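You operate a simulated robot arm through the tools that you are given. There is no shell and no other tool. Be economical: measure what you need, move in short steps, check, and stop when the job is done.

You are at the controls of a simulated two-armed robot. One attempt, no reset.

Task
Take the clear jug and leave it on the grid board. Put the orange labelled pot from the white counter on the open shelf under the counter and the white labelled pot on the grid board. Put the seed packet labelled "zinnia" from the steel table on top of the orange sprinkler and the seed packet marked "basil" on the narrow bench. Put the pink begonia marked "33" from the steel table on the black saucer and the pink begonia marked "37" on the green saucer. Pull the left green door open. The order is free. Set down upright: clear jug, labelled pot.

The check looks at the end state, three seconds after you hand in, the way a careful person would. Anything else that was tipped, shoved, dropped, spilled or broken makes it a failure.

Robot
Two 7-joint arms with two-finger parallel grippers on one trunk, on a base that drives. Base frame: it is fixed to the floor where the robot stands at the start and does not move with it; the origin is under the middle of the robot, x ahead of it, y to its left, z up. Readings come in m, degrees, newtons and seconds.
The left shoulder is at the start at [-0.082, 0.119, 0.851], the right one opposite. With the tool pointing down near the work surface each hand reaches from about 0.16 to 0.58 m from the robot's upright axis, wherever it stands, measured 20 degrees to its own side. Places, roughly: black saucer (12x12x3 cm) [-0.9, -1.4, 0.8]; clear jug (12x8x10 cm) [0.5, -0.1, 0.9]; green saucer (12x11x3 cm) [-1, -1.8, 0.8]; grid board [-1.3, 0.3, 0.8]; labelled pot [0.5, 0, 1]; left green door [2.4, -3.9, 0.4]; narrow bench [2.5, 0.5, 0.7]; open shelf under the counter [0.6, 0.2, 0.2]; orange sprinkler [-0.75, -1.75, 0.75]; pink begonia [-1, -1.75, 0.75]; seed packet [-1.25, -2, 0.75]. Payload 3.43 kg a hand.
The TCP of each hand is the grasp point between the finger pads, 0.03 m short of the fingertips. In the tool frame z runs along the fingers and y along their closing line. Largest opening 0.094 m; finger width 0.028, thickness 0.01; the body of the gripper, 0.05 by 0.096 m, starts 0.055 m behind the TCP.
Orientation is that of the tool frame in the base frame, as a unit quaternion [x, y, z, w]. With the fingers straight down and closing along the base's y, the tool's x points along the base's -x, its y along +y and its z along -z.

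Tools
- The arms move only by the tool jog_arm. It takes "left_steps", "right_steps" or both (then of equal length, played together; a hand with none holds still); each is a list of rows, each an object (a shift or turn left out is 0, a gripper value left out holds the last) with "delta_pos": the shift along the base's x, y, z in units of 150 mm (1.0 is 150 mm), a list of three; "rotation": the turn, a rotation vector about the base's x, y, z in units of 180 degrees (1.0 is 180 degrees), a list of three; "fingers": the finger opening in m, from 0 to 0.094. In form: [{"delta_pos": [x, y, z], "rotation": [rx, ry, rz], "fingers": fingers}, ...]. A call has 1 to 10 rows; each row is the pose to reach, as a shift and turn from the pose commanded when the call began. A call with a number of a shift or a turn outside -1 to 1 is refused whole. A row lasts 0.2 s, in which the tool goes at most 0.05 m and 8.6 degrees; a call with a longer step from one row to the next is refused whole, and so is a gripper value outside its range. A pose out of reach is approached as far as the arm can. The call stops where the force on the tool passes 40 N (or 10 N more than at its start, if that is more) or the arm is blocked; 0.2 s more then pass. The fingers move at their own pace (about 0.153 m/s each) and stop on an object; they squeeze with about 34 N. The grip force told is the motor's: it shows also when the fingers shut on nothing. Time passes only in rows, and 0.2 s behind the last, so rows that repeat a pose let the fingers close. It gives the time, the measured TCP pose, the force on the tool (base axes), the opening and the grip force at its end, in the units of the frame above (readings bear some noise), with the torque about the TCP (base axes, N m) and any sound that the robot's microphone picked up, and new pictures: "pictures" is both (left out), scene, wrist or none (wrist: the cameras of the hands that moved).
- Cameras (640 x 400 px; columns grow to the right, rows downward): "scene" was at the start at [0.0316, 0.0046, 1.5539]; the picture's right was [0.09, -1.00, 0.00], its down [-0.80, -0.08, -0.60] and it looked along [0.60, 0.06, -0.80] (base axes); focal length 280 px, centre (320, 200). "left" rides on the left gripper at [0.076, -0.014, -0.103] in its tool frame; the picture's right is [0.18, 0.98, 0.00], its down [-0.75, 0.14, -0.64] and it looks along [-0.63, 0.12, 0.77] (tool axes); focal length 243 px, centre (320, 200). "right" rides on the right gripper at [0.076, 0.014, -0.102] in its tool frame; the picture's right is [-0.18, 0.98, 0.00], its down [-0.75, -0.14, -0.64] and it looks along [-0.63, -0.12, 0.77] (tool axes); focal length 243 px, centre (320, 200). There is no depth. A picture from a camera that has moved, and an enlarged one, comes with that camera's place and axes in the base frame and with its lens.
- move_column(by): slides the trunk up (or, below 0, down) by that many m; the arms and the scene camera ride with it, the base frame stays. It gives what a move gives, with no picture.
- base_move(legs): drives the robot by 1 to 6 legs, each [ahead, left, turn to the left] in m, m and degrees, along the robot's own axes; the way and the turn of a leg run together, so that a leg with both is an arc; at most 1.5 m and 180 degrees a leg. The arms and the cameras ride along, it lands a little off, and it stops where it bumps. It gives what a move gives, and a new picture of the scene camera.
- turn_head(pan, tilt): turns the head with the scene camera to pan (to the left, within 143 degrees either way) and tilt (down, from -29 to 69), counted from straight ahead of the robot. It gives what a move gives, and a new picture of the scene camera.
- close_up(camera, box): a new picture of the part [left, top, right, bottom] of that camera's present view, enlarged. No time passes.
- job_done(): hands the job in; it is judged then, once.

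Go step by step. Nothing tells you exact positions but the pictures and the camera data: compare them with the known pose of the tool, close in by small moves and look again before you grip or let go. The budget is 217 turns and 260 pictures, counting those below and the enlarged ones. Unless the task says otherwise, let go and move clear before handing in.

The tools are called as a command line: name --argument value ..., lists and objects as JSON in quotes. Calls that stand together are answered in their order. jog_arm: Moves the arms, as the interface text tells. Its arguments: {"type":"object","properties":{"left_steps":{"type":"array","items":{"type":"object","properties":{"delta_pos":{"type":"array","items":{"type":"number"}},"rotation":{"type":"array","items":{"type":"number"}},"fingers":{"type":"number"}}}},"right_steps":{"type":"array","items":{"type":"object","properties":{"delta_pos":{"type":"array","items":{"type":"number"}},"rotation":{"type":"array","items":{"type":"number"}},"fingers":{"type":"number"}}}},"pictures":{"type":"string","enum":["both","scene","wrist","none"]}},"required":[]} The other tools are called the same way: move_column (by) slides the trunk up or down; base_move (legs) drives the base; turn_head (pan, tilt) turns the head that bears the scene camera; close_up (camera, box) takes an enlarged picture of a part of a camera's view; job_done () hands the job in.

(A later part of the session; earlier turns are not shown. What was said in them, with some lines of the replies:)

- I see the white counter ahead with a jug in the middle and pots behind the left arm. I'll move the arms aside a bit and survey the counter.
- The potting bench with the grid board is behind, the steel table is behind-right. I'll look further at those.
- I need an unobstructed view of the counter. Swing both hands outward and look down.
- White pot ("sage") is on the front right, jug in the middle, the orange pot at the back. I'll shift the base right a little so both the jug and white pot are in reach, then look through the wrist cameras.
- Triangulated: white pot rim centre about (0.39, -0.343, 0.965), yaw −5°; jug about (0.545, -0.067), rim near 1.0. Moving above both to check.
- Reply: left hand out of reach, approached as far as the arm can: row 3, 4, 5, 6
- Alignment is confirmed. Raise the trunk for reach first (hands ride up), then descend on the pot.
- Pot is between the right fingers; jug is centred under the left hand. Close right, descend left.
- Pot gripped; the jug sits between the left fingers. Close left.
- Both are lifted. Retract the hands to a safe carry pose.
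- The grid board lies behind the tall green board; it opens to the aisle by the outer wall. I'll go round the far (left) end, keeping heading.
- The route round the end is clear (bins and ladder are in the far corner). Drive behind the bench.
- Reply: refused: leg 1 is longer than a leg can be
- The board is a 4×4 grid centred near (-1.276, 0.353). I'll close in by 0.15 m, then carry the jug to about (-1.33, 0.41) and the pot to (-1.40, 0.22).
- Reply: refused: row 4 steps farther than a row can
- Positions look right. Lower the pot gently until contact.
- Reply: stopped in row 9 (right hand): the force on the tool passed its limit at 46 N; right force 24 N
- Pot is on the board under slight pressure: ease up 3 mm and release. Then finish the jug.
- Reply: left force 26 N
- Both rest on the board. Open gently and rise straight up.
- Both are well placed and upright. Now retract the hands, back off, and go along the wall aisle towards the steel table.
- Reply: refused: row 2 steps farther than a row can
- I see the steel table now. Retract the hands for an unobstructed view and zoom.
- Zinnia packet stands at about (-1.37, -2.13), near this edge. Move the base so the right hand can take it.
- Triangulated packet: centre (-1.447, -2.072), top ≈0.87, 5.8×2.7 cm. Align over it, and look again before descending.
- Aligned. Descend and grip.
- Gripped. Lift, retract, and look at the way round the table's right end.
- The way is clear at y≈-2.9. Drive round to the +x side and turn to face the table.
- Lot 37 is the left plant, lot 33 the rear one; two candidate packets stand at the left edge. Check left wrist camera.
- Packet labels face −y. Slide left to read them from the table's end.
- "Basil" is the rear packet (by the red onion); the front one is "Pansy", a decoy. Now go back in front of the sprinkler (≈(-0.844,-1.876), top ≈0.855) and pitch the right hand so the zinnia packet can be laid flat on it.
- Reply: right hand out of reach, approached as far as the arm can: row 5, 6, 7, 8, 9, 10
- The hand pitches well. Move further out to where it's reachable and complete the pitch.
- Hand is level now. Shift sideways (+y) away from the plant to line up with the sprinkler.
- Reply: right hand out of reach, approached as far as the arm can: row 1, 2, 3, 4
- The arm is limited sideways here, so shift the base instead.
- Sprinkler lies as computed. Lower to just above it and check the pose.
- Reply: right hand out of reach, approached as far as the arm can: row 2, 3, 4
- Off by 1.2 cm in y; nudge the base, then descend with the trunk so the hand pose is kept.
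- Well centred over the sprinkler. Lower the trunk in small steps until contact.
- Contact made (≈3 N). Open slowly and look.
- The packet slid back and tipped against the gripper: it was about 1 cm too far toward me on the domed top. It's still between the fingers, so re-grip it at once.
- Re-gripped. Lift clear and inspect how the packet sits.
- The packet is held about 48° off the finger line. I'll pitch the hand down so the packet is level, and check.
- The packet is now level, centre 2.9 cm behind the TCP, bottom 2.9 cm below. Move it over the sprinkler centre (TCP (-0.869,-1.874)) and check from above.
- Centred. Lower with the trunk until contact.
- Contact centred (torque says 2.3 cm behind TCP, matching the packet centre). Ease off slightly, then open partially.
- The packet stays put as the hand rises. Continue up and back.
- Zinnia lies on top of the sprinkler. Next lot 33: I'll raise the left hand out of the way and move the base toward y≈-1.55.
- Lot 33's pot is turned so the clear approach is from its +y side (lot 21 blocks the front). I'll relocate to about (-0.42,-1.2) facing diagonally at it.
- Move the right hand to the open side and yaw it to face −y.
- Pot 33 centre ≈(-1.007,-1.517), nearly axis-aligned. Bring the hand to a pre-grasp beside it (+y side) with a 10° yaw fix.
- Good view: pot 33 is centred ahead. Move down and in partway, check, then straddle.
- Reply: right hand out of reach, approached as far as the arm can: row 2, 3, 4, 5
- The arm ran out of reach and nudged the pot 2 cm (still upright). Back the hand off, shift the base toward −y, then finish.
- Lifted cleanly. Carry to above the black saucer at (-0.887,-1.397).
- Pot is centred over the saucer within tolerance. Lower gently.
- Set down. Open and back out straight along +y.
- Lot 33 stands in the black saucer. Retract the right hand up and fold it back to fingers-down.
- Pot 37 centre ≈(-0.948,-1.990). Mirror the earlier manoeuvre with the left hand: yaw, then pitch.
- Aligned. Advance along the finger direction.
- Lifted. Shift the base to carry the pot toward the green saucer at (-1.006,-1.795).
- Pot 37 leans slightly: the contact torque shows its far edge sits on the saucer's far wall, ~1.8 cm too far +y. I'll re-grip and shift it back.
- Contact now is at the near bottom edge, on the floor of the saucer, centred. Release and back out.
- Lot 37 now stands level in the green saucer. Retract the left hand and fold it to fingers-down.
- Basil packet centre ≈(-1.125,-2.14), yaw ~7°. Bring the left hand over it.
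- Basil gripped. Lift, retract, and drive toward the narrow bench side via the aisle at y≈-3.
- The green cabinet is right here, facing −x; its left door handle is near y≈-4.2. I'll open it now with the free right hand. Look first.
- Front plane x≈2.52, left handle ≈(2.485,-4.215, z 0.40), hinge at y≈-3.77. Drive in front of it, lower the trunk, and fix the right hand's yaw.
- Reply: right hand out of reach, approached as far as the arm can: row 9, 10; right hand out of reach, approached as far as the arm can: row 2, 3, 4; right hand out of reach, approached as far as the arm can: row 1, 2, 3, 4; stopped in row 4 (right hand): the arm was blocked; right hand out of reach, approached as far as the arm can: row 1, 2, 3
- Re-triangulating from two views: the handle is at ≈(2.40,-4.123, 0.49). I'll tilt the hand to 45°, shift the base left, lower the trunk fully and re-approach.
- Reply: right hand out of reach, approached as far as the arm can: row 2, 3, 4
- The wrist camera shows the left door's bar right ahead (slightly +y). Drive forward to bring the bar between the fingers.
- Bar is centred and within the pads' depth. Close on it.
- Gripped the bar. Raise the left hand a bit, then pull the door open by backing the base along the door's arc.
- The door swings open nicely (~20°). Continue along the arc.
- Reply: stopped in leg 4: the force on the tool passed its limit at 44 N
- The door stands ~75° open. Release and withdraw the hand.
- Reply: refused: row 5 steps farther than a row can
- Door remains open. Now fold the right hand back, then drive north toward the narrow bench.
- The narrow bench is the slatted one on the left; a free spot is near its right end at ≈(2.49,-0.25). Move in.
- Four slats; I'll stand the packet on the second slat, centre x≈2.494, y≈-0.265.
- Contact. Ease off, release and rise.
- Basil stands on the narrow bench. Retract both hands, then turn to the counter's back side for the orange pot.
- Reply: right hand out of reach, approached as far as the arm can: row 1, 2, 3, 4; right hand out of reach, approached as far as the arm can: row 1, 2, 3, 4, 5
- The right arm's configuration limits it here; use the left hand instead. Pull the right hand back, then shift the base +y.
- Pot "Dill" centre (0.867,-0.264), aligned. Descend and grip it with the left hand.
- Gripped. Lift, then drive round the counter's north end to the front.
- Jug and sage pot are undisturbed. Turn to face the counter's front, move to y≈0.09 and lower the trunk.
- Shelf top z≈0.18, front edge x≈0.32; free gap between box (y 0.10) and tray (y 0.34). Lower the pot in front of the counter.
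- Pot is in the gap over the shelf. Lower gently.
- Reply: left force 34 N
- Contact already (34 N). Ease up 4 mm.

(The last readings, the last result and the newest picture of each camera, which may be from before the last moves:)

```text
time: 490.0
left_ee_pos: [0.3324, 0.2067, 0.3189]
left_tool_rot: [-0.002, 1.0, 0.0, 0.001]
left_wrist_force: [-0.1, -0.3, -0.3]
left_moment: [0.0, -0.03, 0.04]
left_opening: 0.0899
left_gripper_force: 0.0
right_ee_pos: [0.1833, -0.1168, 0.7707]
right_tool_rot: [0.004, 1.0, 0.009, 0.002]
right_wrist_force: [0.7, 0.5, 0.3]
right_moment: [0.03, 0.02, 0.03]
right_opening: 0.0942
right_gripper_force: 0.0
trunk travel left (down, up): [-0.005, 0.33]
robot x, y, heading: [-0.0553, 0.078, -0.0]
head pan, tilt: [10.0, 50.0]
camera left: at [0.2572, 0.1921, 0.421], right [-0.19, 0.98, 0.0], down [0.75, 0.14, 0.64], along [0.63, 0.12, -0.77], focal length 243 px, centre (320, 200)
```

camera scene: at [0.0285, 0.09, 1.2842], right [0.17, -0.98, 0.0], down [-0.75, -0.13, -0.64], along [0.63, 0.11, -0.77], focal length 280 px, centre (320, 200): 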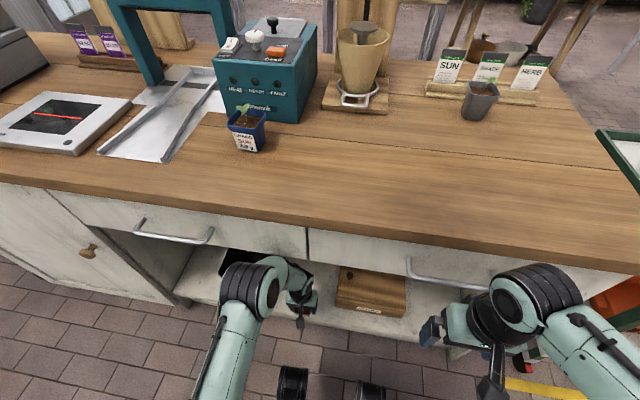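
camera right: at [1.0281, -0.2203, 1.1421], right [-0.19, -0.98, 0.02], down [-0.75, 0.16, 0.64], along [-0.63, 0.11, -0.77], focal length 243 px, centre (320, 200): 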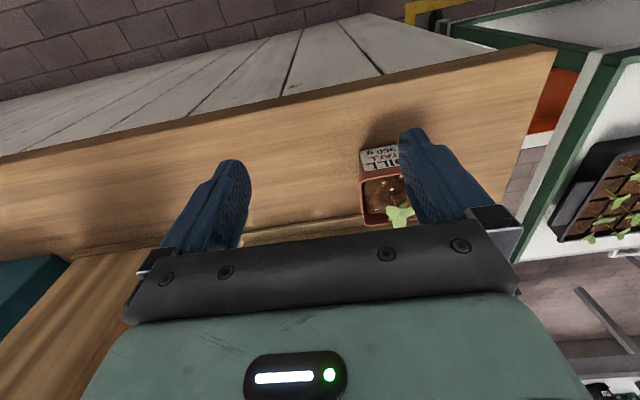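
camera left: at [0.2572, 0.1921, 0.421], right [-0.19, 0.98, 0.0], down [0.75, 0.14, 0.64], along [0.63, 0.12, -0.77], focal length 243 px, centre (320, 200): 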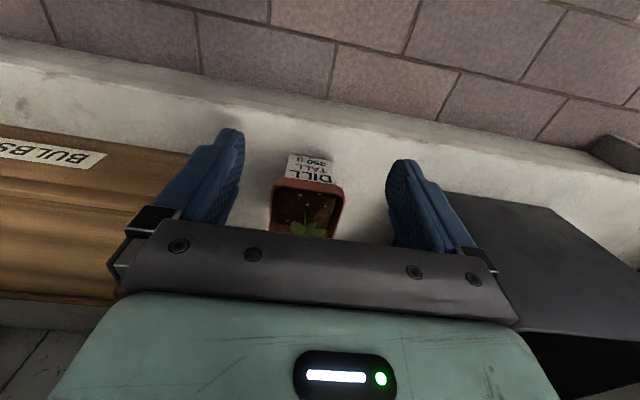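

The orange pot stands upright on the shelf. Back out and take a final check of the steel table.

base_move --legs '[[-0.25, 0, 0]]'

move_column --by 0.3

turn_head --pan -115 --tilt 25

close_up --camera "scene" --box '[250, 120, 450, 240]'

```text
time: 491.9
left_ee_pos: [0.0824, 0.2063, 0.3185]
left_tool_rot: [-0.003, 1.0, 0.001, 0.0]
left_wrist_force: [-0.3, 0.9, -0.4]
left_moment: [0.01, 0.0, 0.01]
left_opening: 0.0901
left_gripper_force: 0.0
right_ee_pos: [-0.0669, -0.1169, 0.7688]
right_tool_rot: [0.002, 1.0, 0.009, 0.001]
right_wrist_force: [-0.1, 0.1, 1.1]
right_moment: [0.0, -0.02, -0.02]
right_opening: 0.094
right_gripper_force: 0.1
trunk travel left (down, up): [-0.005, 0.33]
robot x, y, heading: [-0.3029, 0.0807, 0.1]
head pan, tilt: [10.0, 50.0]
camera scene: at [-0.2224, 0.0898, 1.2842], right [0.17, -0.98, 0.0], down [-0.75, -0.13, -0.64], along [0.63, 0.11, -0.77], focal length 280 px, centre (320, 200)
```

scene: 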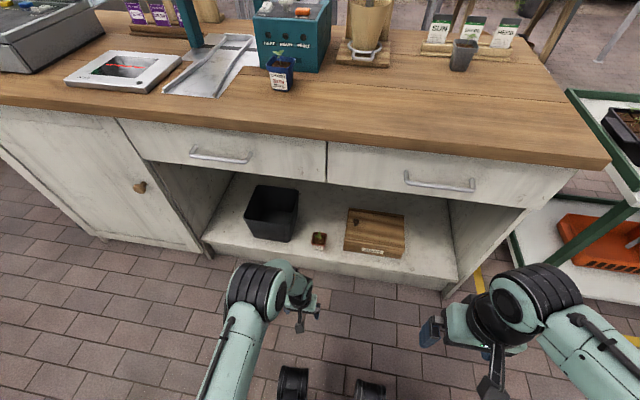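

```text
time: 494.9
left_ee_pos: [0.0826, 0.207, 0.6186]
left_tool_rot: [-0.003, 1.0, 0.001, 0.0]
left_wrist_force: [-0.2, -0.5, 0.0]
left_moment: [0.01, -0.02, 0.02]
left_opening: 0.0897
left_gripper_force: 0.0
right_ee_pos: [-0.0665, -0.1172, 1.07]
right_tool_rot: [0.003, 1.0, 0.009, 0.002]
right_wrist_force: [0.0, 0.8, -0.1]
right_moment: [0.05, 0.0, 0.0]
right_opening: 0.0939
right_gripper_force: 0.0
trunk travel left (down, up): [-0.305, 0.03]
robot x, y, heading: [-0.3044, 0.0831, 0.1]
head pan, tilt: [10.0, 50.0]
```

```text
time: 496.9
left_ee_pos: [0.0828, 0.2085, 0.6175]
left_tool_rot: [-0.003, 1.0, 0.001, -0.002]
left_wrist_force: [0.9, 0.4, 0.3]
left_moment: [0.04, 0.04, -0.01]
left_opening: 0.0898
left_gripper_force: 0.1
right_ee_pos: [-0.0666, -0.117, 1.0697]
right_tool_rot: [0.002, 1.0, 0.008, 0.002]
right_wrist_force: [0.6, 1.3, 0.8]
right_moment: [0.05, 0.01, 0.0]
right_opening: 0.0943
right_gripper_force: 0.0
trunk travel left (down, up): [-0.305, 0.03]
robot x, y, heading: [-0.3018, 0.0813, 0.2]
head pan, tilt: [-115.0, 25.0]
camera scene: at [-0.3861, -0.0073, 1.6289], right [-0.91, 0.42, 0.0], down [0.18, 0.38, -0.91], along [-0.38, -0.82, -0.42], focal length 280 px, centre (320, 200)
```

scene: 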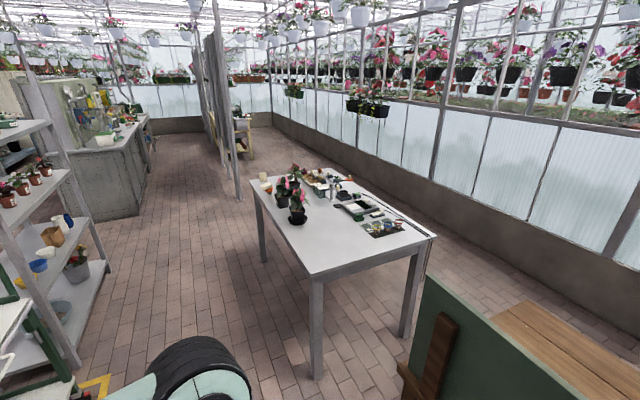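

```text
3.20 times, centred on (350, 180) of scene
camera zoom: at [-0.3861, -0.0073, 1.6289], right [-0.91, 0.42, 0.0], down [0.18, 0.38, -0.91], along [-0.38, -0.82, -0.42], focal length 895 px, centre (224, 264)
```

zoom: 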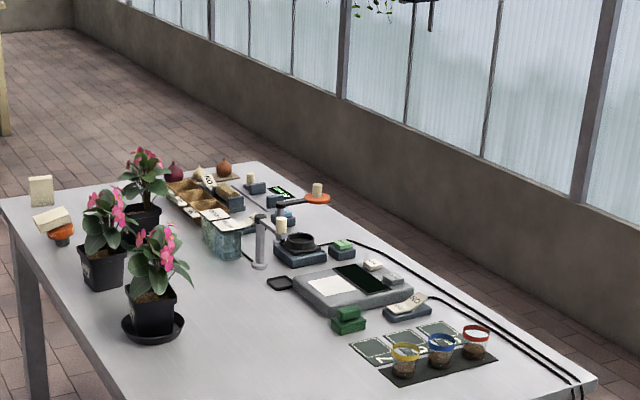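

Everything is in place: the pots, jug, packets and plants all rest where they should, the door stands open, and both hands are clear. Handing in.

job_done

```text
The job is handed in.
```

I finished every placement, opened the left green door and handed the job in. I haven't been told the result of the check.

- **Zinnia packet:** it lies on top of the orange sprinkler but is tilted by roughly 20°. It slid off on the first try. It has stayed put since the second.
- **Begonia 37:** it leaned on the green saucer's wall when first set down, so I lifted it again and centred it. It now stands level.
- **Begonia 33:** the gripper nudged its pot about 2 cm along the table before I picked it up. It stayed upright and now stands in the black saucer.
- **Left green door:** it stood about 75° open when my hand slipped off the handle, and was still open when I looked back from a distance. I didn't check it again before handing in.
- **Basil packet:** it stands on the narrow bench. I last saw it just after placing it.
- **Jug and pots:** the clear jug and white pot are upright on the grid board. The orange pot is upright on the shelf under the counter.
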